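You operate a simulated robot arm through the tools that you are given. There is no shell and no other tool.

The job below is to be done with a simulated robot arm. You get a single attempt, and the scene is never put back.

JOB
Wind the white spool back to 4 turns, then test it.
Fine: it ends in the blue dock; wire brake on Firm before the crank turns; free the green lever to lift the spool out; press Test; the tester's dial and switch, the orange winder button and the other spools stay.
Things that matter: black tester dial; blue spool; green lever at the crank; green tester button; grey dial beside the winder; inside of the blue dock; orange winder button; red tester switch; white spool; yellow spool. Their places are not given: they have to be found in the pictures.

Only the result counts: the job must be done as asked and must still hold three seconds after the hand-in. Knocking over, shifting, dropping, spilling or breaking anything else fails it.

ROBOT AND FRAMES
A 6-joint arm with a fingered hand, fixed in place. Base frame: the origin is at the foot of the arm, x ahead of it, y to its left, z up; the work surface is at about z = 800. Units: mm, degrees, N and s.
With the tool pointing down near the work surface it reaches from about 260 to 700 mm from the base axis. Its first joint turns from -166.0 to 166.0 degrees. Payload 4 kg.
The tool frame sits at the grasp point between the pads (the TCP): z along the fingers, y along the line on which they close. The tips reach 26 mm beyond it. Largest opening 148 mm; the body of the gripper starts 73 mm behind the TCP. The gripper is a hand of 3 fingers: y runs from the thumb to the fingers, the wrist lies at [0, 0, -239] in the tool frame, and closing takes about 1.5 s.
Orientation is that of the tool frame in the base frame, as a unit quaternion [w, x, y, z]. With the fingers straight down and closing along the base's y, the tool's x points along the base's -x, its y along +y and its z along -z.

CONTROLS
- The arm moves only by the tool send_rows. Its argument "series" is a list of rows, each an object (a shift or turn left out is 0, a gripper value left out holds the last) with "dp": the shift along the tool's x, y, z in units of 300 mm (1.0 is 300 mm), a list of three; "rot": the turn, a rotation vector about the tool's x, y, z in units of 45 degrees (1.0 is 45 degrees), a list of three. In form: [{"dp": [dx, dy, dz], "rot": [wx, wy, wz]}, ...]. A call has 1 to 20 rows; each row is the pose to reach, as a shift and turn from the pose commanded when the call began, along the tool's axes at that moment. "jaw" is the opening, from 0 (shut) to 1 (fully open), set as the call begins (left out, the last holds). A call with a number of a shift or a turn outside -1 to 1 is refused whole. A row lasts 0.2 s, in which the tool goes at most 50 mm and 8.6 degrees; a call with a longer step from one row to the next is refused whole, and so is a gripper value outside its range. Where a pose cannot be reached the arm comes as near as it can. A force on the tool above 40 N (or 10 N above the force at the start of the call, whichever is more), or a blocked arm, ends the call early, and 0.2 s more pass. Each finger travels about 153 mm/s and halts on what it meets, pressing with about 25 N; the grip force reading is that of the motor and also rises with nothing between the fingers. The clock runs only during rows and for 0.2 s after the last one: add rows that repeat a pose to give the fingers time. The reply holds the time, the measured pose of the TCP, the force on the tool along the base axes, the opening and the grip force, in the units named above and with some noise, with the torque about the TCP (base axes, N m) and any sound that the robot's microphone picked up.
- Cameras (640 x 400 px; columns grow to the right, rows downward): "scene" is fixed at [400.4, 501.5, 1560.3]; the picture's right is [-0.96, -0.29, 0.00], its down [-0.29, 0.94, -0.16] and it looks along [0.05, -0.15, -0.99] (base axes); focal length 266 px, centre (320, 200). "wrist" rides on the gripper at [68, -39, -90] in the tool frame; the picture's right is [0.50, 0.87, 0.00], its down [-0.66, 0.38, -0.65] and it looks along [-0.57, 0.33, 0.76] (tool axes); focal length 222 px, centre (320, 200).
- snapshot(camera): a new picture of that camera. It takes no simulated time.
- move_column(by): slides the trunk up (or, below 0, down) by that many mm; the arm rides with it, the base frame stays. It gives what a move gives, with no picture.
- hand_shape(shape): the hand has 3 fingers and takes this shape, open, in about a second: jaw (thumb against the fingers, like two jaws); tri (thumb and two fingers); tip (a fingertip pinch); poke (one finger out to press); point (the index stretched); flat (the hand flat); cup (the hand cupped); fist (a fist). The gripper value then closes the fingers along that shape, each until it touches; the sizes above hold for jaw. It gives what a move gives, with no picture.
- probe_pixels(camera, pixels): for up to 12 pixels [column, row] of the newest picture of that camera ("zoom" is the newest enlarged one), the place [x, y, z] in the base frame of the surface seen there, good to about 2 mm. It takes no simulated time.
- enlarge(camera, box): a new picture of the part [left, top, right, bottom] of that camera's present view, enlarged. It takes no simulated time.
- finish_job(): hands the job in; it is judged then, once.

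Unless the task says otherwise, let go and move clear before handing in.

The tools are called after "Call:" as a command line: name --argument value ..., lists and objects as JSON in quotes. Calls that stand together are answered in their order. send_rows: Moves the arm, as the interface text tells. Its arguments: {"type":"object","properties":{"series":{"type":"array"},"jaw":{"type":"number"}},"required":["series"]} The other tools are called the same way: move_column (by) slides the trunk up or down; hand_shape (shape) gives the hand a shape; snapshot (camera) takes a picture; probe_pixels (camera, pixels) gives the place of the surface under pixels of a picture; enlarge (camera, box) takes an enlarged picture of a part of a camera's view; finish_job () hands the job in.

At the start:

```text
t: 0.0
position: [319.0, 383.5, 1186.8]
ee_rot: [0.001, 0.0, 1.0, 0.0]
ft_force: [0.0, -0.7, -0.6]
wrist_torque: [-0.01, 0.0, -0.01]
opening: 148.0
gripper_force: 0.1
shape: jaw
trunk travel left (down, up): [-275.0, 42.0]
```

scene: 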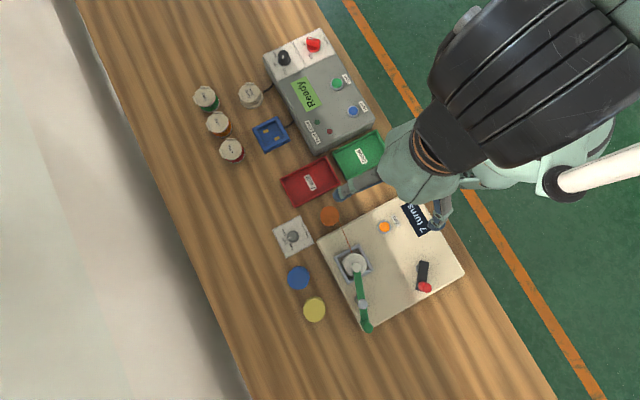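
wrist: 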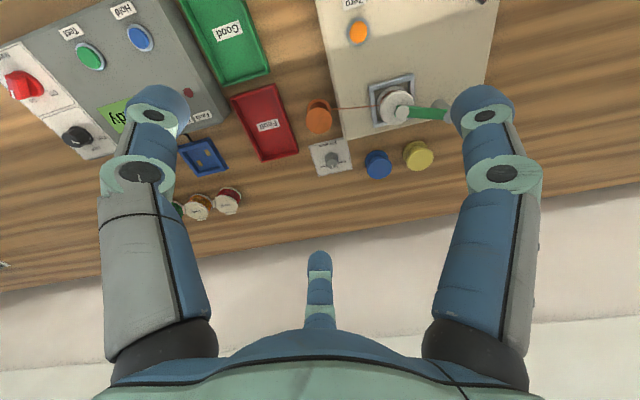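

The scene shows the winder at about (390,260) with "7 turns" on its display, the white spool at (353,262) with the green lever, the grey dial at (293,237), the tester at (320,90) and the blue dock at (270,135). I'll enlarge these areas to read the details.

Call:
enlarge --camera "scene" --box '[260, 190, 480, 340]'

Call:
enlarge --camera "scene" --box '[180, 20, 400, 170]'

Call:
enlarge --camera "wrist" --box '[290, 0, 510, 180]'

```text
2.67 times, centred on (370, 265) of scene
```

zoom: 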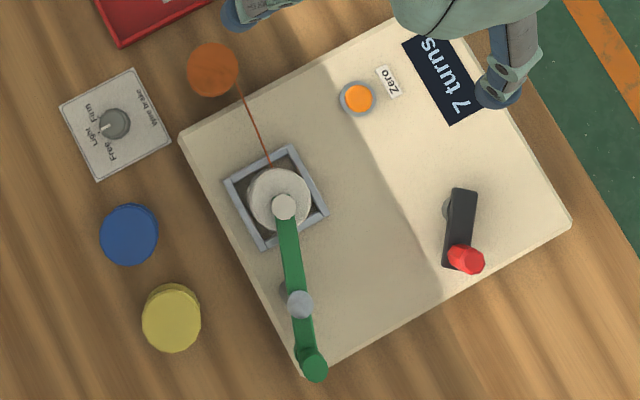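

```text
2.67 times, centred on (290, 95) of scene
```

zoom: 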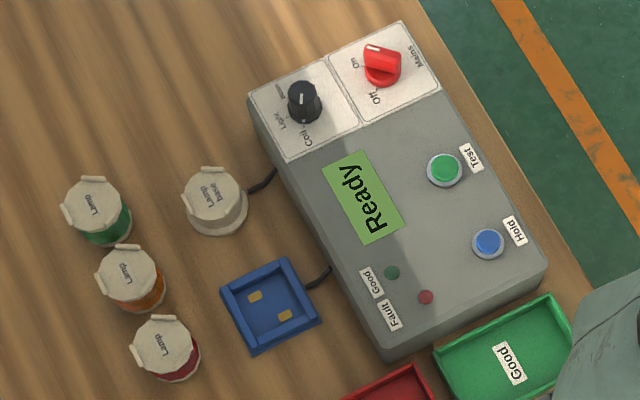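

```text
2.22 times, centred on (400, 90) of wrist
```

zoom: 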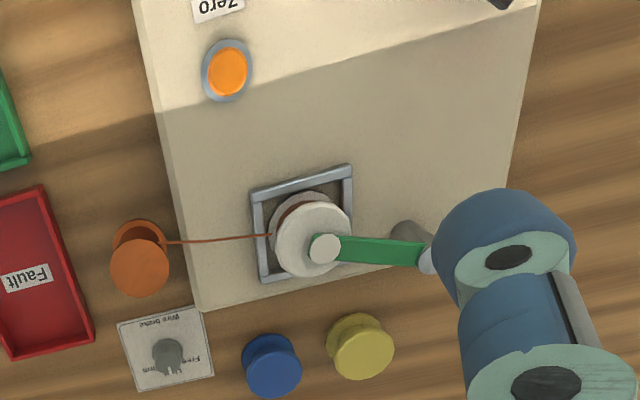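

The display reads "7 turns", the brake knob pointer seems near the Free/Light labels, and the tester shows "Ready". I'll enlarge the winder area and probe exact places.

Call:
enlarge --camera "scene" --box '[270, 200, 350, 250]'

Call:
probe_pixels --camera "zoom" --pixels '[[0, 0], [320, 200], [184, 296], [150, 300], [220, 280], [100, 200], [300, 380], [480, 120]]'

Call:
probe_pixels --camera "scene" --pixels '[[353, 262], [356, 268], [362, 303], [366, 326], [425, 287], [421, 270], [385, 227], [400, 290], [320, 240], [299, 278], [315, 309], [330, 216]]'

Call:
probe_pixels --camera "scene" --pixels '[[270, 135], [258, 130], [283, 140], [267, 147], [275, 122], [337, 84], [353, 111], [314, 45], [284, 58], [300, 130], [345, 240], [415, 215]]'

```text
8.00 times, centred on (310, 225) of scene
```

zoom: 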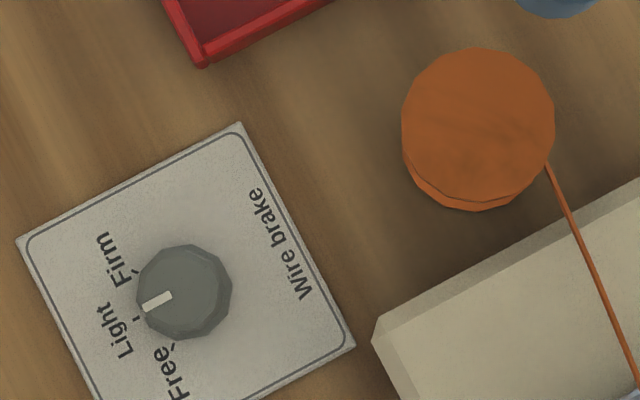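

```text
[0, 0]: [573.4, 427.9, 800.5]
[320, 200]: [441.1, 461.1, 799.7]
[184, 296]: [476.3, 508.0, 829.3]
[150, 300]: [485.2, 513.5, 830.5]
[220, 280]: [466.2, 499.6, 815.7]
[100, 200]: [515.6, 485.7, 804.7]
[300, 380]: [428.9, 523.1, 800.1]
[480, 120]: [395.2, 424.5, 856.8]
```

```text
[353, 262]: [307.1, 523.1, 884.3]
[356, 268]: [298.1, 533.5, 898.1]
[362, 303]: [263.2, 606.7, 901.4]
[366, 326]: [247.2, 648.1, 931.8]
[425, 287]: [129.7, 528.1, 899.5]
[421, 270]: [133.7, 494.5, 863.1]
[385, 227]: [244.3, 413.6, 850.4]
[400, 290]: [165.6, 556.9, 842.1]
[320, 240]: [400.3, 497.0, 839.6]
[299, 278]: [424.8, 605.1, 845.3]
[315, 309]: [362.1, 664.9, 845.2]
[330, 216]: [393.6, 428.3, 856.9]
```

```text
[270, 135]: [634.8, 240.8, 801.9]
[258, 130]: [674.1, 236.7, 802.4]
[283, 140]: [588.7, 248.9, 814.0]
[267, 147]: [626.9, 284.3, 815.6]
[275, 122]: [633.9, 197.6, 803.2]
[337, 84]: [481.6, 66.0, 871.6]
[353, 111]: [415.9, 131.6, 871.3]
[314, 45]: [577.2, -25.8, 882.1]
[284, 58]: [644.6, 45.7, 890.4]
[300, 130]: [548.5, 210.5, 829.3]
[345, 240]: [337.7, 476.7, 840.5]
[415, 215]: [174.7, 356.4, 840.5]
```

The brake knob sits at (476,506) with top z≈830, and its pointer appears near Light. I'll zoom further on the knob, the lever/spool and the crank to understand them.

Call:
enlarge --camera "scene" --box '[277, 220, 309, 250]'

Call:
enlarge --camera "scene" --box '[330, 240, 394, 340]'

Call:
enlarge --camera "scene" --box '[400, 250, 448, 300]'

Call:
enlarge --camera "wrist" --box '[360, 60, 460, 140]'

```text
13.33 times, centred on (293, 235) of scene
```

zoom: 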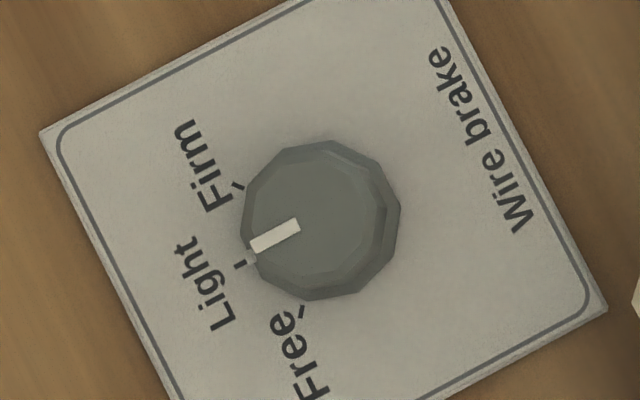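

```text
4.00 times, centred on (362, 290) of scene
```

zoom: 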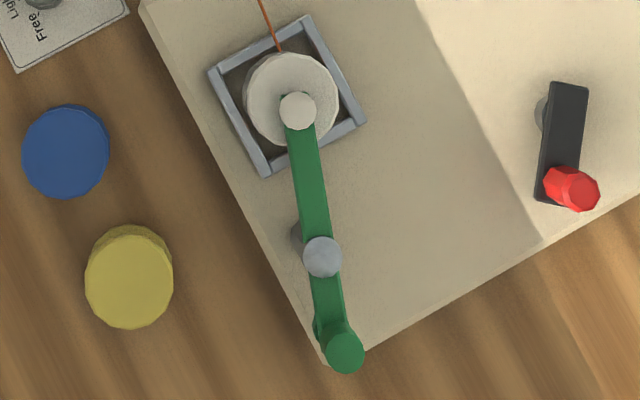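

```text
8.00 times, centred on (424, 275) of scene
```

zoom: 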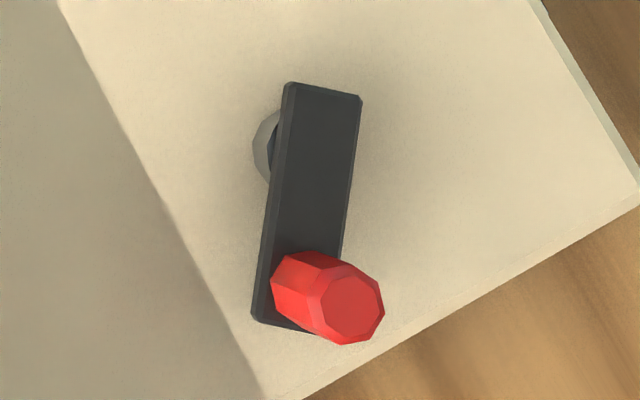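

```text
5.00 times, centred on (410, 100) of wrist
```

zoom: 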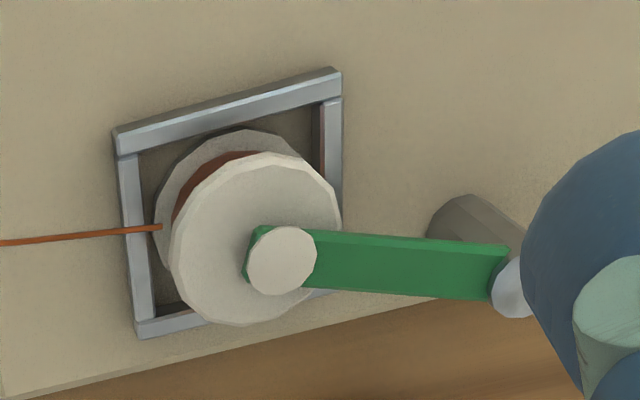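

The pointer lies on the Light tick at zoom (238,265); Firm is 45° clockwise seen from above. I'll probe the knob, crank and lever exactly with fresh enlargements.

Call:
enlarge --camera "scene" --box '[277, 220, 309, 250]'

Call:
probe_pixels --camera "zoom" --pixels '[[320, 160], [320, 270], [260, 215], [375, 215], [318, 217], [238, 265], [237, 186], [302, 312], [252, 250], [150, 200], [450, 250]]'

Call:
enlarge --camera "scene" --box '[400, 250, 448, 300]'

Call:
probe_pixels --camera "zoom" --pixels '[[350, 307], [325, 130], [292, 90], [355, 100], [260, 145], [310, 200], [258, 315], [330, 310], [380, 310], [350, 340], [290, 265], [315, 160]]'

Call:
enlarge --camera "scene" --box '[330, 240, 394, 340]'

Call:
probe_pixels --camera "zoom" --pixels '[[297, 112], [270, 70], [330, 95], [250, 100], [310, 190], [322, 257], [298, 235], [345, 352], [325, 335], [212, 75], [362, 120], [265, 172]]'

```text
13.33 times, centred on (293, 235) of scene
```

zoom: 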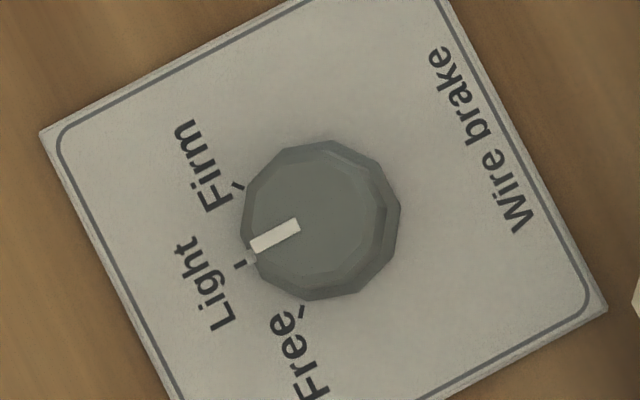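

```text
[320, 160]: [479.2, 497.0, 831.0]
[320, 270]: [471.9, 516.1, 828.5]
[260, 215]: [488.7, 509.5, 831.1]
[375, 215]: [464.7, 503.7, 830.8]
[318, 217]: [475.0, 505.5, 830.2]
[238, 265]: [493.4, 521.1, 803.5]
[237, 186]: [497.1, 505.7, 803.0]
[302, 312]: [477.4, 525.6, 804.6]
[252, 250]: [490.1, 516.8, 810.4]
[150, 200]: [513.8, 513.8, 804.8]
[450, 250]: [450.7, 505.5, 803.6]
```

```text
8.00 times, centred on (424, 275) of scene
```

zoom: 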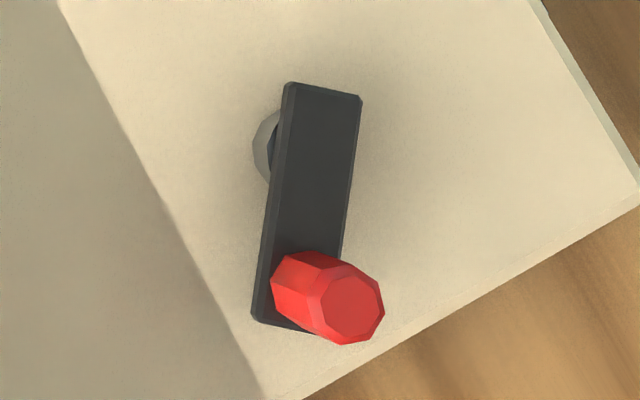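

```text
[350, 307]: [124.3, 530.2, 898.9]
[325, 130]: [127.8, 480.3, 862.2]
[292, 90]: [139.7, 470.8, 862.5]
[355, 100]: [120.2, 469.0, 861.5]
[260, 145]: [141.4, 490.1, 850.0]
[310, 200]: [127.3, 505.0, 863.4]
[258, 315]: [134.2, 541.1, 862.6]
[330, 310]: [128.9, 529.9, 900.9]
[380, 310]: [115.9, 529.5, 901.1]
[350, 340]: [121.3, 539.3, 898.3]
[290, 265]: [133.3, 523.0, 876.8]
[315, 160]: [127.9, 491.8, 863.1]
```

```text
4.00 times, centred on (362, 290) of scene
```

zoom: 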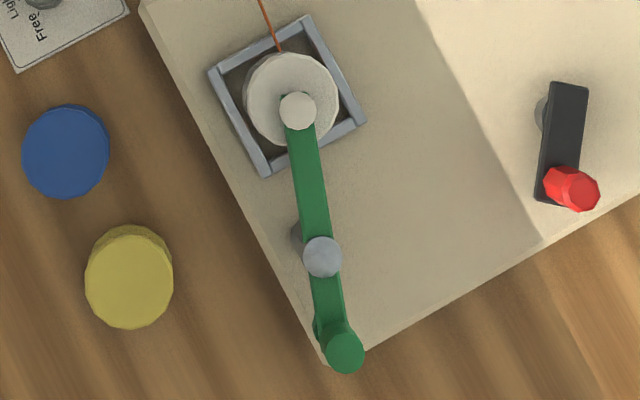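

```text
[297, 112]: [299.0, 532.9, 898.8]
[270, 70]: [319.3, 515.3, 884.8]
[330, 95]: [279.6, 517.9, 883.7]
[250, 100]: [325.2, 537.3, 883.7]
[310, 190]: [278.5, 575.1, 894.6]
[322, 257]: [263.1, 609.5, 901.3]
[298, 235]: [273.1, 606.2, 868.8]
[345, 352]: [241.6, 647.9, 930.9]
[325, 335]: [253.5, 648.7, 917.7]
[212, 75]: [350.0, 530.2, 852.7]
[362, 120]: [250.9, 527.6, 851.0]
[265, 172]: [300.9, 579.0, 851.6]
```

The brake knob centre is at about (476,506), top z 830, 32 mm wide; the crank knob is at (125,530), its pivot near (129,484). I'll move above the brake knob with a narrowed jaw.

Call:
send_rows --series '[{"dp": [-0.065, 0.051, 0.078]}, {"dp": [-0.13, 0.102, 0.156]}, {"dp": [-0.196, 0.153, 0.233]}, {"dp": [-0.261, 0.204, 0.311]}, {"dp": [-0.326, 0.255, 0.389]}, {"dp": [-0.391, 0.306, 0.467]}, {"dp": [-0.457, 0.357, 0.545]}, {"dp": [-0.522, 0.408, 0.623]}, {"dp": [-0.522, 0.408, 0.623]}]' --jaw 0.5

Call:
snapshot --camera "scene"

Call:
snapshot --camera "wrist"

```text
t: 2.0
position: [474.4, 504.5, 1000.8]
ee_rot: [0.0, 0.001, 1.0, 0.0]
ft_force: [0.2, -0.8, 0.6]
wrist_torque: [0.03, 0.03, 0.01]
opening: 74.6
gripper_force: 0.0
shape: jaw
trunk travel left (down, up): [-275.0, 42.0]
```

```text
taken
```

scene: 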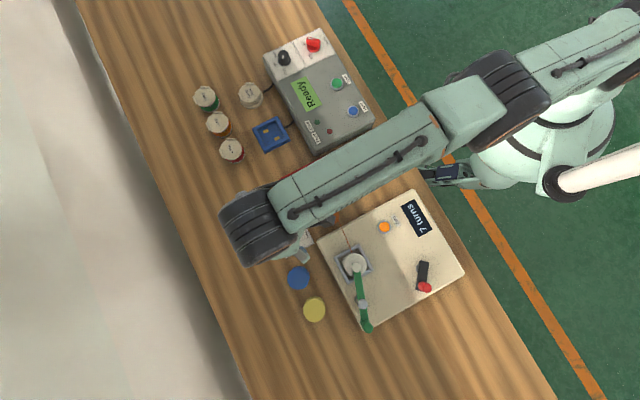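

```text
taken
```

wrist: 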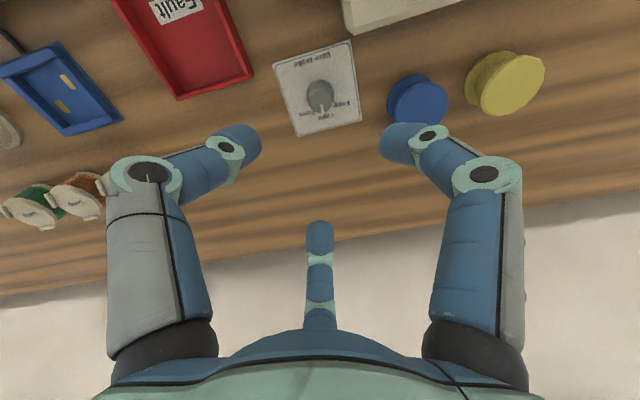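

The arm is over the brake knob as commanded (474,504,1001). Before descending I'll look closer at the fingers and the knob in the wrist view.

Call:
enlarge --camera "wrist" --box '[160, 60, 480, 340]'

Call:
probe_pixels --camera "wrist" --pixels '[[240, 140], [232, 150], [320, 230], [320, 290], [400, 140], [428, 140], [485, 175], [150, 170], [320, 100], [320, 350], [180, 330], [460, 330]]'

```text
1.43 times, centred on (320, 200) of wrist
```

zoom: 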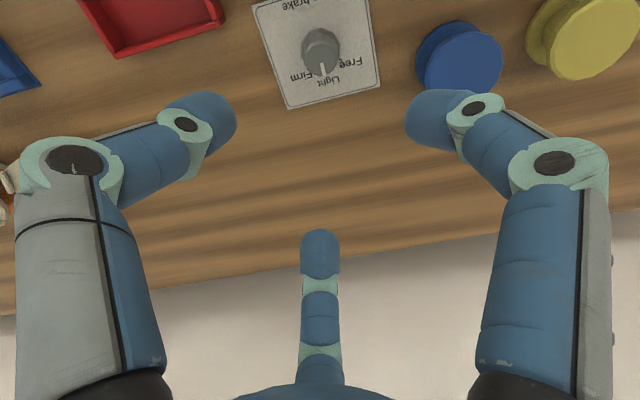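

```text
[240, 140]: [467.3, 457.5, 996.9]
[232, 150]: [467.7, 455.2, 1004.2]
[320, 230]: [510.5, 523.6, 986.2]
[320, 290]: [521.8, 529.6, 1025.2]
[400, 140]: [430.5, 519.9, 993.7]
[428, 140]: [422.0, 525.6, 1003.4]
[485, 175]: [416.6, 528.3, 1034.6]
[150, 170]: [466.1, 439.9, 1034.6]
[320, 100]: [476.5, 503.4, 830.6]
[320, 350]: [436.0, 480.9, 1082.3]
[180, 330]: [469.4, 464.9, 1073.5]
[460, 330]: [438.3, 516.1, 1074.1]
```

The fingers form a thumb at tool (0,-47) and two fingers near (±40,+20), so I must see how they close on a small knob. I'll narrow the jaw here in free air and look.

Call:
send_rows --series '[{}, {}, {}, {}, {}]' --jaw 0.2

Call:
snapshot --camera "wrist"

Call:
probe_pixels --camera "wrist" --pixels '[[290, 160], [300, 180], [340, 180], [320, 200], [320, 240], [350, 150], [270, 150], [370, 150], [320, 180]]'

```text
t: 3.2
position: [476.1, 504.6, 999.8]
ee_rot: [0.0, 0.001, 1.0, 0.0]
ft_force: [0.3, -0.8, -0.9]
wrist_torque: [0.04, -0.02, 0.05]
opening: 30.2
gripper_force: 0.1
shape: jaw
trunk travel left (down, up): [-275.0, 42.0]
```

```text
taken
```

wrist: 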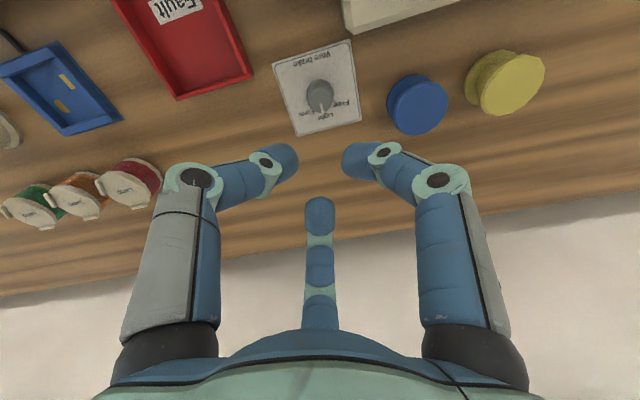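

```text
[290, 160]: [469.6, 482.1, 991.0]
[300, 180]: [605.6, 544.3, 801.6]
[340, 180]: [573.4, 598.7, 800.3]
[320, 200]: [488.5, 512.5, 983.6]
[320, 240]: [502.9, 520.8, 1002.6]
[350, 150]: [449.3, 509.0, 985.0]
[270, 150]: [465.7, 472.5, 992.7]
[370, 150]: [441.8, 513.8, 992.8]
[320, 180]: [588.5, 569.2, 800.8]
```

The three fingers close centrically on the TCP axis, which suits the round knob. I'll reopen to about 66 mm and descend around the brake knob to TCP z≈837.

Call:
send_rows --series '[{}, {"dp": [0, 0, 0.1]}, {"dp": [0, 0, 0.2]}, {"dp": [0, 0, 0.3]}, {"dp": [0, 0, 0.4]}, {"dp": [0, 0, 0.45]}, {"dp": [0, 0, 0.5]}, {"dp": [0, 0, 0.525]}, {"dp": [0, 0, 0.543]}, {"dp": [0, 0, 0.543]}]' --jaw 0.45

Call:
snapshot --camera "wrist"

```text
t: 5.4
position: [477.4, 505.0, 837.2]
ee_rot: [0.0, 0.001, 1.0, 0.0]
ft_force: [-0.1, 0.5, -0.8]
wrist_torque: [-0.02, -0.02, 0.0]
opening: 66.7
gripper_force: 0.1
shape: jaw
trunk travel left (down, up): [-275.0, 42.0]
```

```text
taken
```

wrist: 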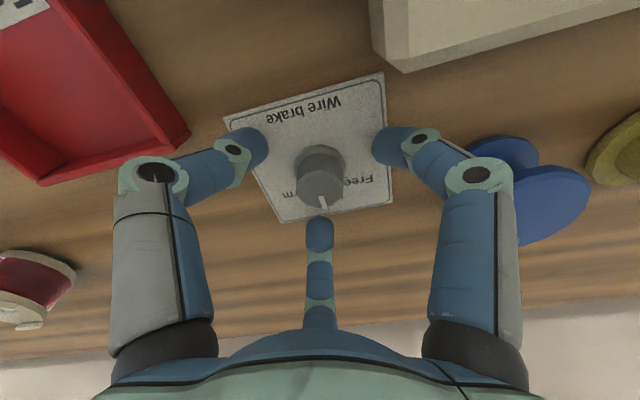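

The knob at (320,175) lies between the three fingers. I'll close on it.

Call:
send_rows --series '[{}, {}, {}, {}, {}, {}]' --jaw 0.0

Call:
snapshot --camera "wrist"

```text
t: 6.8
position: [476.3, 505.4, 836.1]
ee_rot: [0.0, 0.0, 1.0, 0.0]
ft_force: [-0.4, -0.7, -4.2]
wrist_torque: [-0.07, 0.04, 0.0]
opening: 27.4
gripper_force: 24.9
shape: jaw
trunk travel left (down, up): [-275.0, 42.0]
```

```text
taken
```

wrist: 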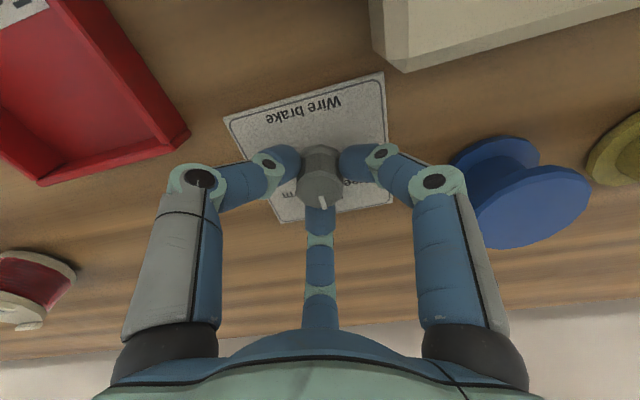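

The knob is gripped (27 mm, 25 N). I'll turn 43–45° clockwise (tool +z) to Firm.

Call:
send_rows --series '[{"rot": [0, 0, 0.12]}, {"rot": [0, 0, 0.25]}, {"rot": [0, 0, 0.38]}, {"rot": [0, 0, 0.51]}, {"rot": [0, 0, 0.64]}, {"rot": [0, 0, 0.77]}, {"rot": [0, 0, 0.9]}, {"rot": [0, 0, 0.97]}, {"rot": [0, 0, 0.97]}]'

Call:
snapshot --camera "wrist"

Call:
enlarge --camera "wrist" --box '[240, 100, 400, 220]'

```text
t: 8.8
position: [475.8, 505.5, 835.8]
ee_rot: [0.0, 0.373, 0.928, 0.0]
ft_force: [0.0, 0.0, -5.2]
wrist_torque: [-0.04, 0.01, -0.05]
opening: 27.4
gripper_force: 25.4
shape: jaw
trunk travel left (down, up): [-275.0, 42.0]
```

```text
taken
```

wrist: 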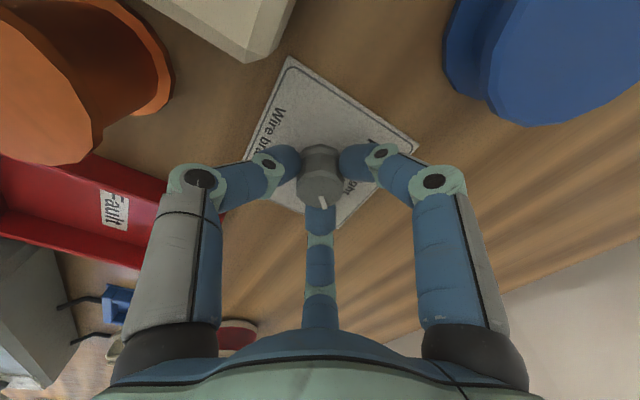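

```text
3.33 times, centred on (320, 160) of wrist
```

zoom: 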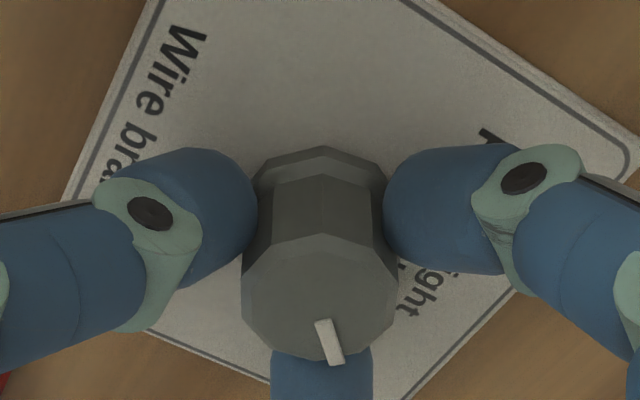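

The knob turned with the hand (pointer stayed fixed relative to the fingers). I'll open, rise and check against the labels.

Call:
send_rows --series '[{}, {}, {}, {"dp": [0, 0, -0.05]}, {"dp": [0, 0, -0.15]}, {"dp": [0, 0, -0.3]}, {"dp": [0, 0, -0.4]}, {"dp": [0, 0, -0.4]}]' --jaw 0.45

Call:
enlarge --camera "wrist" --box '[240, 60, 400, 180]'

Call:
snapshot --camera "scene"

```text
t: 10.6
position: [476.7, 505.1, 958.4]
ee_rot: [0.0, 0.372, 0.928, 0.0]
ft_force: [-0.6, 0.4, 0.2]
wrist_torque: [0.0, 0.03, 0.0]
opening: 66.2
gripper_force: 0.1
shape: jaw
trunk travel left (down, up): [-275.0, 42.0]
```

```text
3.33 times, centred on (320, 120) of wrist
```

zoom: 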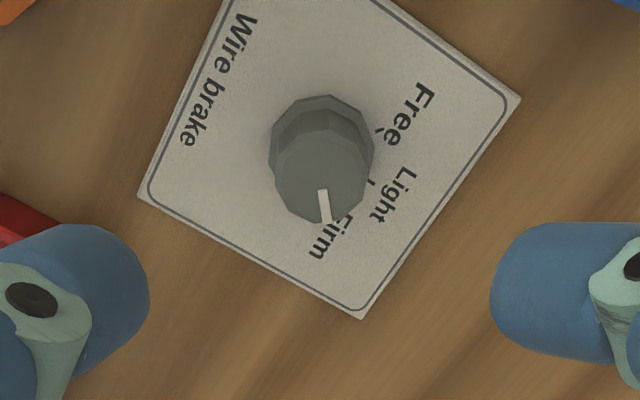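

```text
taken
```

scene: 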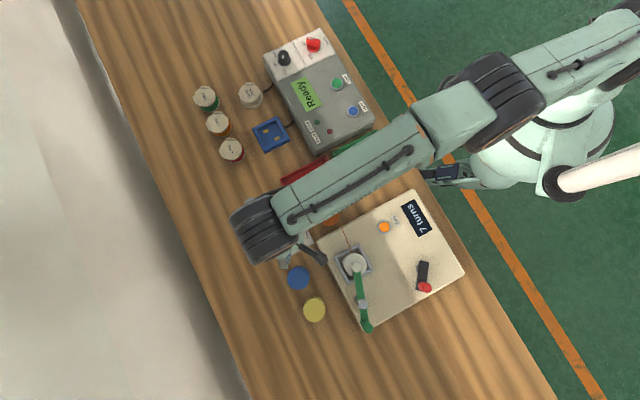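

The pointer now seems toward Firm; I'll probe its ends for the exact angle.

Call:
probe_pixels --camera "zoom" --pixels '[[322, 192], [326, 218], [323, 200], [346, 220], [372, 182], [320, 170]]'

Call:
enlarge --camera "wrist" --box '[296, 80, 352, 130]'

```text
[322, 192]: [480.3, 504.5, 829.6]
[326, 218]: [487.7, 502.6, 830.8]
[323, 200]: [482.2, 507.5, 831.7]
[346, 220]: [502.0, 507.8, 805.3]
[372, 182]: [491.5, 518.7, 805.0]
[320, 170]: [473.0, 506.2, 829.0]
```

```text
8.00 times, centred on (324, 105) of wrist
```

zoom: 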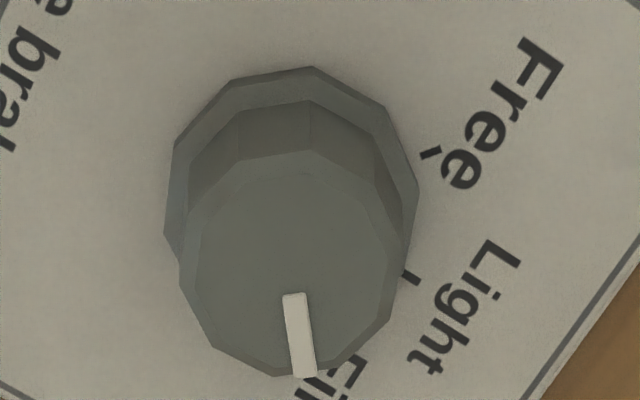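

The pointer lies within a few degrees of the Firm tick (tick at about 0.8° in base, pointer about −2° to +2°), so the brake is on Firm. Next I'll rise and travel above the crank, turning the hand back to its starting orientation.

Call:
send_rows --series '[{"dp": [0, 0, -0.1]}, {"dp": [0.0887, -0.0754, -0.173], "rot": [0, 0, -0.1]}, {"dp": [0.19, -0.16, -0.173], "rot": [0, 0, -0.2]}, {"dp": [0.29, -0.245, -0.173], "rot": [0, 0, -0.3]}, {"dp": [0.39, -0.33, -0.173], "rot": [0, 0, -0.4]}, {"dp": [0.49, -0.415, -0.173], "rot": [0, 0, -0.5]}, {"dp": [0.59, -0.5, -0.173], "rot": [0, 0, -0.6]}, {"dp": [0.69, -0.585, -0.173], "rot": [0, 0, -0.7]}, {"dp": [0.79, -0.67, -0.173], "rot": [0, 0, -0.8]}, {"dp": [0.887, -0.754, -0.173], "rot": [0, 0, -0.9]}, {"dp": [0.887, -0.754, -0.173], "rot": [0, 0, -0.97]}, {"dp": [0.887, -0.754, -0.173], "rot": [0, 0, -0.97]}]' --jaw 0.45

Call:
snapshot --camera "wrist"

Call:
snapshot --camera "scene"

Call:
enlarge --camera "scene" --box '[277, 220, 309, 250]'

```text
t: 13.2
position: [128.5, 526.2, 1008.8]
ee_rot: [0.0, 0.0, 1.0, 0.0]
ft_force: [-0.2, 0.1, 0.2]
wrist_torque: [0.01, 0.0, -0.03]
opening: 66.0
gripper_force: 0.1
shape: jaw
trunk travel left (down, up): [-275.0, 42.0]
```

```text
taken
```

wrist: 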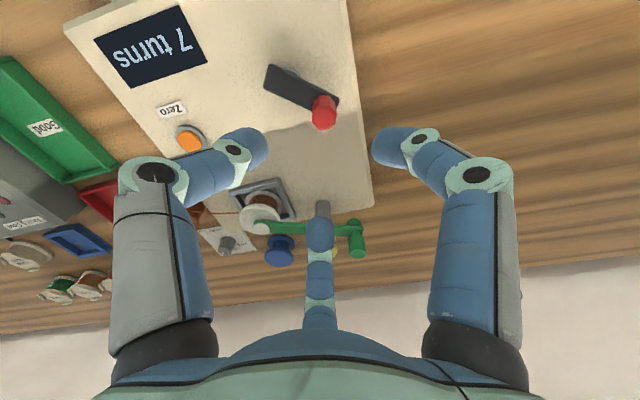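

```text
taken
```

scene: 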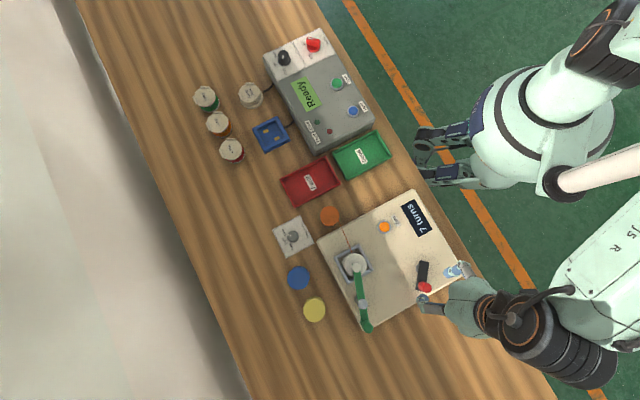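

```text
13.33 times, centred on (293, 235) of scene
```

zoom: 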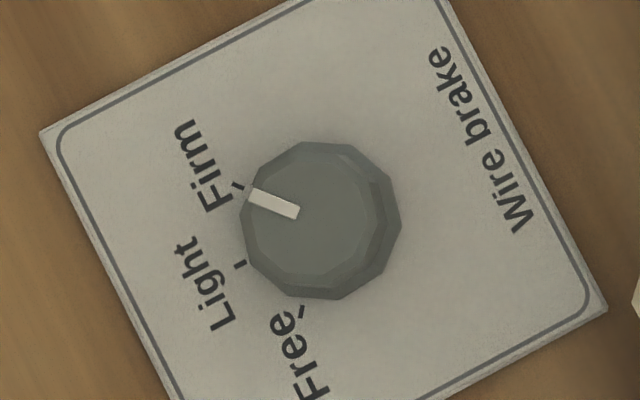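

The pointer at zoom (249,193) now meets the Firm tick. The arm is above the crank; I'll probe the crank from this view.

Call:
enlarge --camera "wrist" --box '[250, 50, 350, 140]'

Call:
probe_pixels --camera "wrist" --pixels '[[324, 118], [270, 68], [300, 74], [265, 85], [290, 85], [318, 108], [330, 108], [325, 103]]'

Call:
enlarge --camera "scene" --box '[400, 245, 448, 295]'

```text
4.44 times, centred on (300, 95) of wrist
```

zoom: 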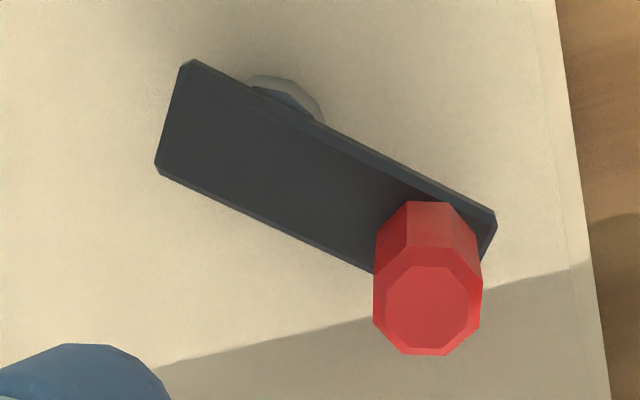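

```text
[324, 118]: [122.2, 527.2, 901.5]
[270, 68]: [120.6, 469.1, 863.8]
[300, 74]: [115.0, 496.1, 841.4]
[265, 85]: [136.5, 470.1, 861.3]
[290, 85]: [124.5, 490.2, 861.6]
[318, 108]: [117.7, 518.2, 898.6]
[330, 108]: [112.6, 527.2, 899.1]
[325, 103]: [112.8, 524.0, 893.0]
```

```text
8.00 times, centred on (424, 270) of scene
```

zoom: 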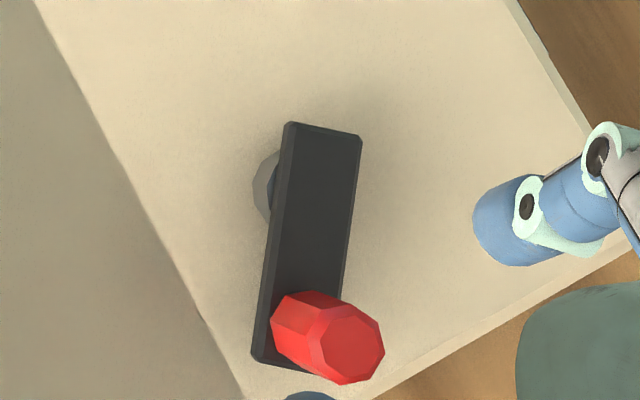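

The knob's centre is near (123.5,529), and the hub peeks out under the bar. I'll probe the hub's rim to fix the pivot.

Call:
probe_pixels --camera "wrist" --pixels '[[285.5, 67.5], [289, 68], [293, 69], [296.5, 71.5], [299.5, 74.5], [321, 100], [317, 112], [330, 112], [324, 125]]'

Call:
probe_pixels --camera "zoom" --pixels '[[256, 185], [262, 165], [272, 155], [266, 210], [276, 150], [290, 125], [358, 135], [255, 355], [350, 347]]'

```text
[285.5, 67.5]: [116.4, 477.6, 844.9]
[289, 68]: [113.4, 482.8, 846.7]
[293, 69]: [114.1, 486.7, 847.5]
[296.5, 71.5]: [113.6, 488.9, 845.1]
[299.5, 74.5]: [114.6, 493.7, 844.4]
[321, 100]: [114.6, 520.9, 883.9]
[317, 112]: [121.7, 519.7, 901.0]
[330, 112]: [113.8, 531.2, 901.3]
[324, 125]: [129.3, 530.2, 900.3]
```

```text
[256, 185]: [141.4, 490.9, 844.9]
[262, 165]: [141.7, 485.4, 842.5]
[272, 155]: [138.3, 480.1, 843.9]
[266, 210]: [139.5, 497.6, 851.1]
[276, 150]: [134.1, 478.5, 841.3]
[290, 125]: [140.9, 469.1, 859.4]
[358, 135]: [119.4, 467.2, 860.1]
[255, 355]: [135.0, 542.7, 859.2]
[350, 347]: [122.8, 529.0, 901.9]
```

The pivot is about (127.5,487.5) and the knob about (123.5,529), so the crank radius is about 42 mm. I'll descend around the red knob with the tips a few mm above the bar.

Call:
send_rows --series '[{"dp": [0.0113, 0.0103, 0.08]}, {"dp": [0.0113, 0.0103, 0.18]}, {"dp": [0.0113, 0.0103, 0.27]}, {"dp": [0.0113, 0.0103, 0.33]}, {"dp": [0.0113, 0.0103, 0.36]}, {"dp": [0.0113, 0.0103, 0.38]}, {"dp": [0.0113, 0.0103, 0.38]}]' --jaw 0.42

Call:
snapshot --camera "wrist"

```text
t: 14.8
position: [125.1, 528.6, 893.9]
ee_rot: [0.0, 0.0, 1.0, 0.0]
ft_force: [-0.4, 0.4, 0.3]
wrist_torque: [0.04, 0.01, -0.01]
opening: 62.5
gripper_force: 0.1
shape: jaw
trunk travel left (down, up): [-275.0, 42.0]
```

```text
taken
```

wrist: 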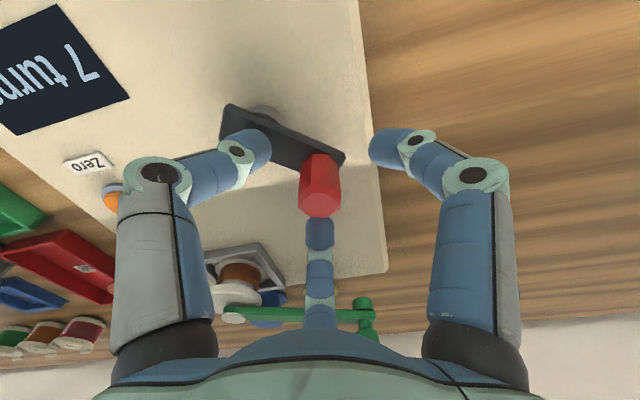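

The red knob sits centred among the fingers. I'll close to feel its contact width.

Call:
send_rows --series '[{}, {}, {}, {}, {}]' --jaw 0.0

Call:
snapshot --camera "wrist"

```text
t: 16.0
position: [125.1, 528.5, 894.5]
ee_rot: [0.0, 0.0, 1.0, 0.0]
ft_force: [0.5, -0.3, -6.3]
wrist_torque: [0.0, -0.03, 0.0]
opening: 18.5
gripper_force: 24.9
shape: jaw
trunk travel left (down, up): [-275.0, 42.0]
```

```text
taken
```

wrist: 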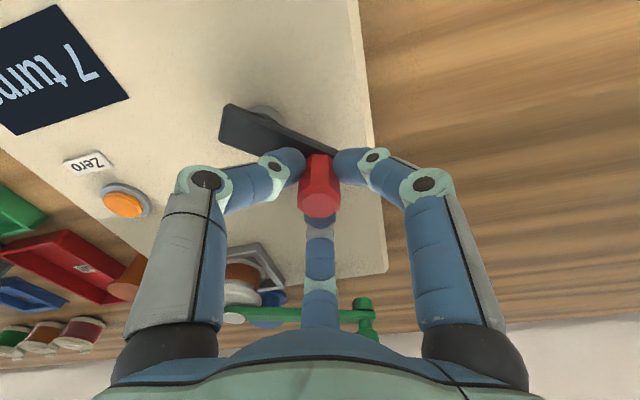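

Contact reads 18.5 mm, so I'll loosen to a cage of about 23 mm and test a 40° counter-clockwise arc, watching the display.

Call:
send_rows --series '[{}, {"dp": [0.0237, -0.0043, 0]}, {"dp": [0.0465, -0.013, 0]}, {"dp": [0.0673, -0.0252, 0]}, {"dp": [0.0857, -0.041, 0]}, {"dp": [0.0857, -0.041, 0]}]' --jaw 0.155

Call:
snapshot --camera "wrist"

Call:
snapshot --camera "scene"

```text
t: 17.4
position: [98.9, 517.1, 895.6]
ee_rot: [0.0, 0.001, 1.0, 0.0]
ft_force: [-0.2, 0.7, -0.5]
wrist_torque: [-0.01, -0.01, 0.02]
opening: 23.2
gripper_force: 0.1
shape: jaw
trunk travel left (down, up): [-275.0, 42.0]
```

```text
taken
```

wrist: 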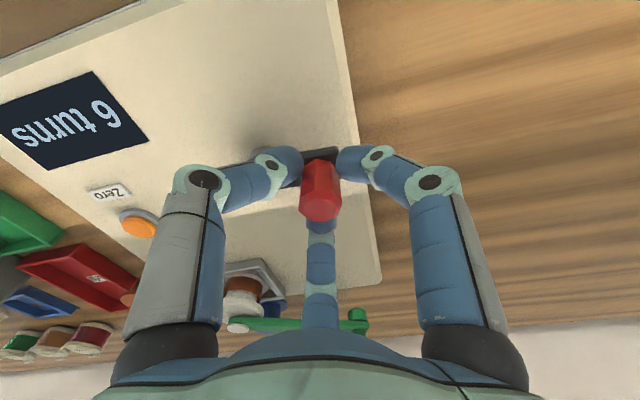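

```text
taken
```

scene: 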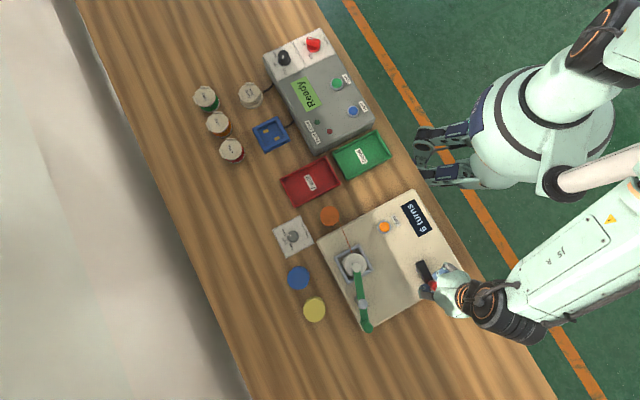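

The display fell to "6 turns" with counter-clockwise turning, so this is the right direction. I'll continue in quarter turns, watching where each count changes.

Call:
send_rows --series '[{"dp": [0.022, -0.029, 0]}, {"dp": [0.0357, -0.0627, 0]}, {"dp": [0.04, -0.0987, 0]}, {"dp": [0.035, -0.1343, 0]}, {"dp": [0.0207, -0.168, 0]}, {"dp": [-0.0017, -0.1963, 0]}, {"dp": [-0.0017, -0.1963, 0]}]'

Call:
snapshot --camera "wrist"

Call:
snapshot --camera "scene"

```text
t: 19.0
position: [97.9, 456.0, 894.4]
ee_rot: [0.0, 0.0, 1.0, 0.0]
ft_force: [-4.5, -1.9, 2.1]
wrist_torque: [-0.04, 0.13, 0.06]
opening: 23.6
gripper_force: 0.1
shape: jaw
trunk travel left (down, up): [-275.0, 42.0]
```

```text
taken
```

wrist: 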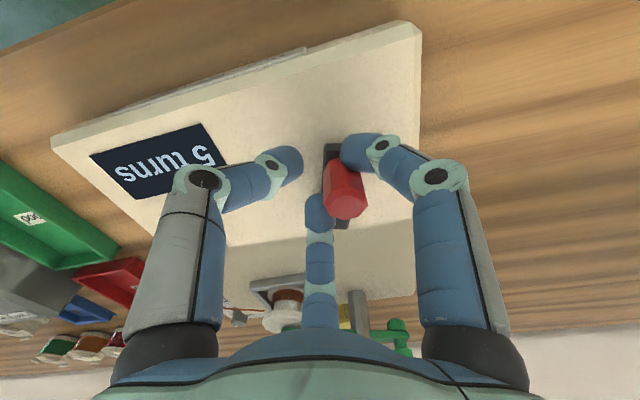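

```text
taken
```

scene: 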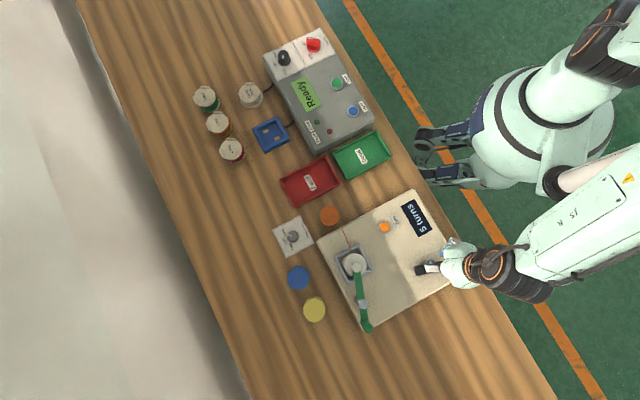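

The display reads "5 turns", but the knob slipped out of my cage (now at (345,190), lagging). I'll probe where the crank stands.

Call:
probe_pixels --camera "wrist" --pixels '[[345, 205], [335, 170], [360, 190], [330, 150], [343, 222], [300, 165], [318, 210], [355, 150]]'

Call:
enlarge --camera "wrist" --box '[260, 110, 420, 240]'

Call:
enlarge --camera "scene" --box '[395, 235, 475, 300]'

```text
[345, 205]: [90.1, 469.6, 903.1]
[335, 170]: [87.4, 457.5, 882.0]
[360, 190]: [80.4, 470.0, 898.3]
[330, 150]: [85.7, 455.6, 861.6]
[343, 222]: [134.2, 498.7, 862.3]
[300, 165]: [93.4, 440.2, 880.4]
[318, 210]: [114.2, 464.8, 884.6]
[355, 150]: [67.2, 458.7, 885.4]
```

```text
3.08 times, centred on (340, 175) of wrist
```

zoom: 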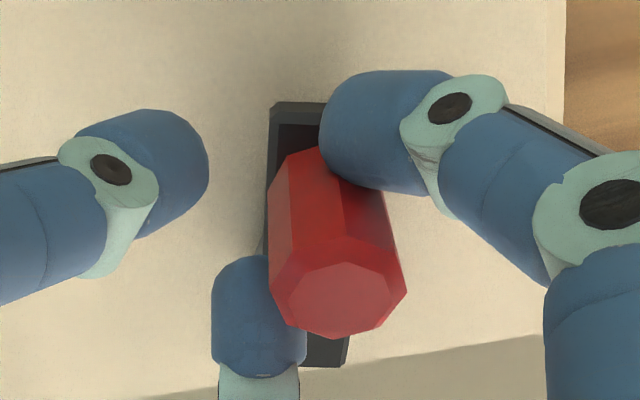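

```text
6.15 times, centred on (435, 268) of scene
```

zoom: 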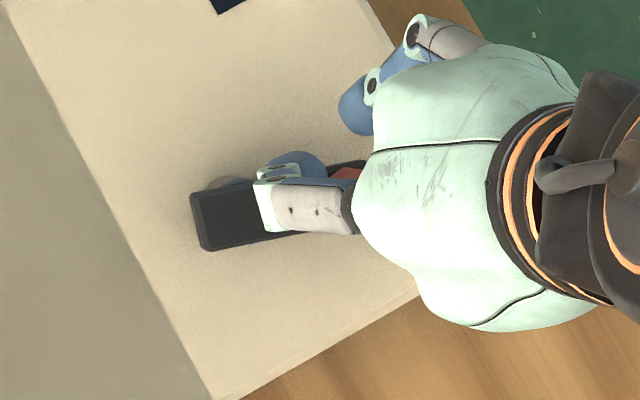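

The knob sits at about (89.5,470.5), i.e. crank angle ≈204°, having come ≈108° for two counts. I'll open, recentre on the knob and grip it firmly.

Call:
send_rows --series '[{}, {}, {}, {"dp": [0.015, 0.0217, 0]}, {"dp": [0.03, 0.0433, 0]}, {"dp": [0.03, 0.0433, 0]}]' --jaw 0.4

Call:
snapshot --camera "wrist"

Call:
probe_pixels --camera "wrist" --pixels '[[320, 195], [320, 205], [312, 200], [328, 200]]'

```text
t: 20.4
position: [89.8, 471.2, 894.6]
ee_rot: [0.0, 0.001, 1.0, 0.0]
ft_force: [0.9, 0.5, -0.7]
wrist_torque: [-0.01, 0.01, 0.02]
opening: 58.7
gripper_force: 0.0
shape: jaw
trunk travel left (down, up): [-275.0, 42.0]
```

```text
taken
```

wrist: 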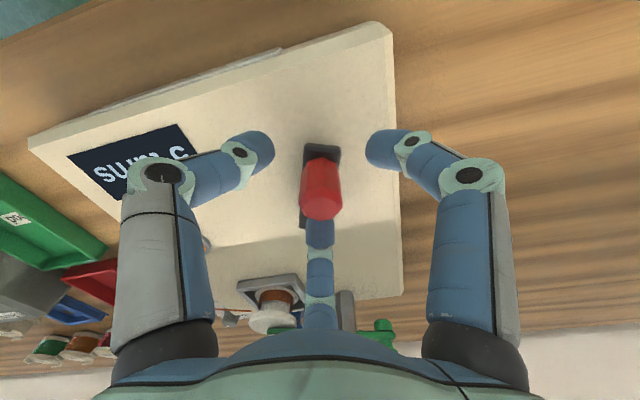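

```text
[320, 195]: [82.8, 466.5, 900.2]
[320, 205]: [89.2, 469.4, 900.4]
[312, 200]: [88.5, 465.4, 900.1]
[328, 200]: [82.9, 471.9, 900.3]
```

The knob is centred again near (88.5,469). I'll close firmly and read the display.

Call:
send_rows --series '[{}, {}, {}, {}, {}]' --jaw 0.0

Call:
snapshot --camera "scene"

Call:
enlarge --camera "scene" --box '[370, 190, 470, 290]'

```text
t: 21.6
position: [88.7, 470.6, 894.0]
ee_rot: [0.0, 0.0, 1.0, 0.0]
ft_force: [-1.7, -0.4, -5.6]
wrist_torque: [-0.01, 0.0, 0.02]
opening: 16.9
gripper_force: 25.1
shape: jaw
trunk travel left (down, up): [-275.0, 42.0]
```

```text
taken
```

scene: 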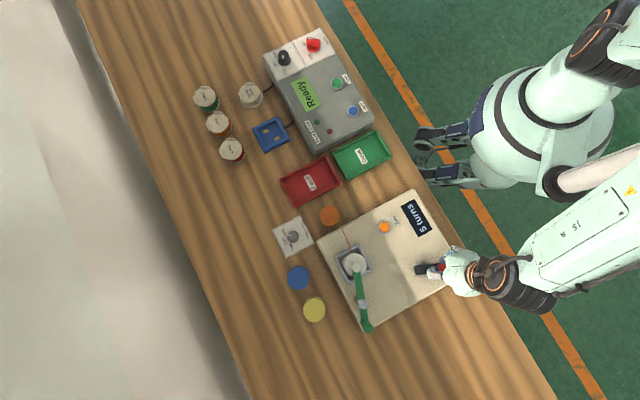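

```text
4.00 times, centred on (420, 240) of scene
```

zoom: 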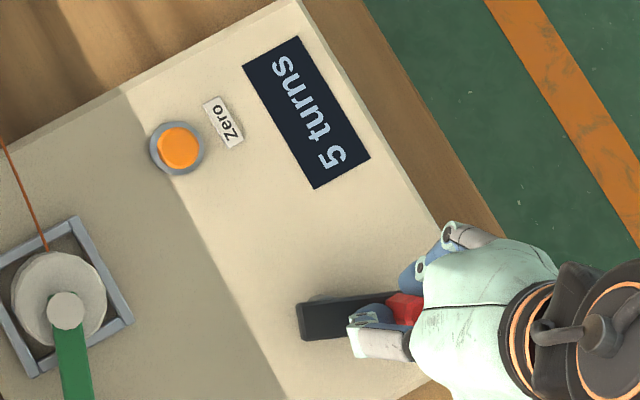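

The grip is firm at crank angle ≈204° with 5 turns shown. I'll turn 15° further with the hand rotating along, and check the display after each step.

Call:
send_rows --series '[{"dp": [-0.0083, -0.016, 0], "rot": [0, 0, -0.1667]}, {"dp": [-0.0187, -0.031, 0], "rot": [0, 0, -0.3333]}, {"dp": [-0.0187, -0.031, 0], "rot": [0, 0, -0.3333]}]'

Call:
enlarge --camera "scene" --box '[370, 190, 470, 290]'

```text
t: 22.4
position: [96.7, 461.9, 894.9]
ee_rot: [-0.001, -0.131, 0.991, 0.0]
ft_force: [-1.2, -0.2, -5.3]
wrist_torque: [-0.02, 0.03, -0.01]
opening: 16.9
gripper_force: 25.0
shape: jaw
trunk travel left (down, up): [-275.0, 42.0]
```

```text
4.00 times, centred on (420, 240) of scene
```

zoom: 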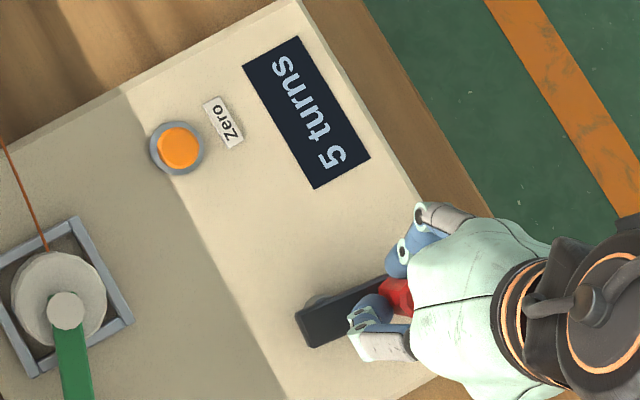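

The display still reads 5 at ≈219°. I'll repeat the same 15° co-rotating step.

Call:
send_rows --series '[{"dp": [-0.0083, -0.016, 0], "rot": [0, 0, -0.1667]}, {"dp": [-0.0187, -0.031, 0], "rot": [0, 0, -0.3333]}, {"dp": [-0.0187, -0.031, 0], "rot": [0, 0, -0.3333]}]'

Call:
enlarge --camera "scene" --box '[370, 190, 470, 290]'

```text
t: 23.2
position: [103.6, 454.4, 894.3]
ee_rot: [0.0, -0.26, 0.966, 0.001]
ft_force: [0.9, 2.9, -2.5]
wrist_torque: [0.07, -0.01, -0.03]
opening: 17.1
gripper_force: 25.2
shape: jaw
trunk travel left (down, up): [-275.0, 42.0]
```

```text
4.00 times, centred on (420, 240) of scene
```

zoom: 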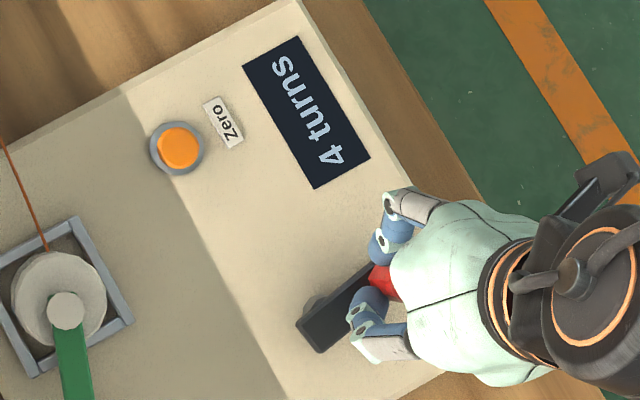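

The display now reads "4 turns" at ≈234°, so one count is roughly 50–65° of crank. To place the crank safely inside the 4 window I'll back up in 5° steps to find the 4/5 edge.

Call:
send_rows --series '[{"dp": [0.00436, 0.01131, 0], "rot": [0, 0, 0.1111]}, {"dp": [0.00436, 0.01131, 0], "rot": [0, 0, 0.1111]}]'

Call:
enlarge --camera "scene" --box '[370, 190, 470, 290]'

```text
t: 23.8
position: [100.9, 456.9, 894.3]
ee_rot: [0.0, -0.216, 0.976, 0.0]
ft_force: [0.4, 1.6, -4.6]
wrist_torque: [0.02, -0.02, 0.03]
opening: 17.2
gripper_force: 25.2
shape: jaw
trunk travel left (down, up): [-275.0, 42.0]
```

```text
4.00 times, centred on (420, 240) of scene
```

zoom: 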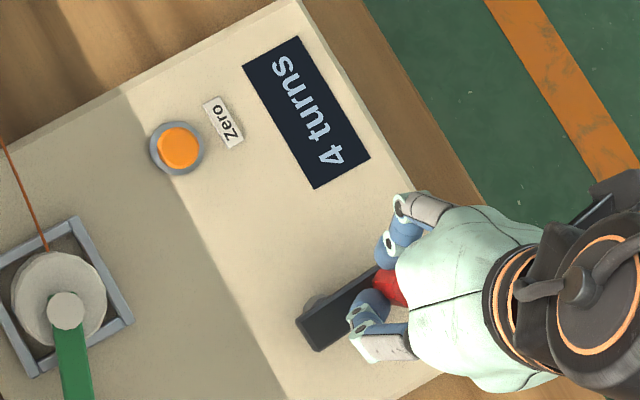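

Still 4 at ≈229°. Another 5° back.

Call:
send_rows --series '[{"dp": [0.00436, 0.01131, 0], "rot": [0, 0, 0.1111]}, {"dp": [0.00436, 0.01131, 0], "rot": [0, 0, 0.1111]}]'

Call:
enlarge --camera "scene" --box '[370, 190, 470, 290]'

```text
t: 24.4
position: [98.5, 457.9, 895.2]
ee_rot: [0.0, -0.172, 0.985, 0.0]
ft_force: [-0.1, 1.0, -4.9]
wrist_torque: [-0.03, -0.02, 0.05]
opening: 17.2
gripper_force: 25.2
shape: jaw
trunk travel left (down, up): [-275.0, 42.0]
```

```text
4.00 times, centred on (420, 240) of scene
```

zoom: 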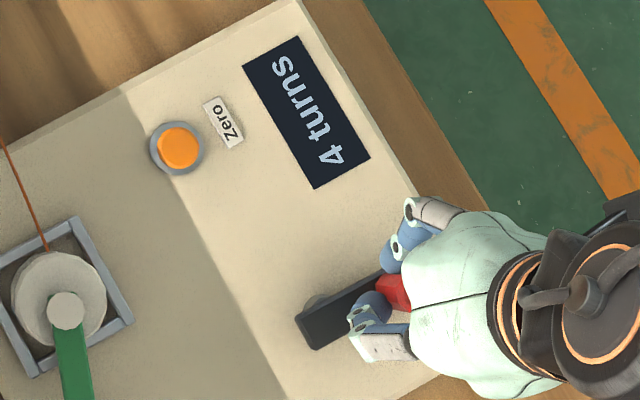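

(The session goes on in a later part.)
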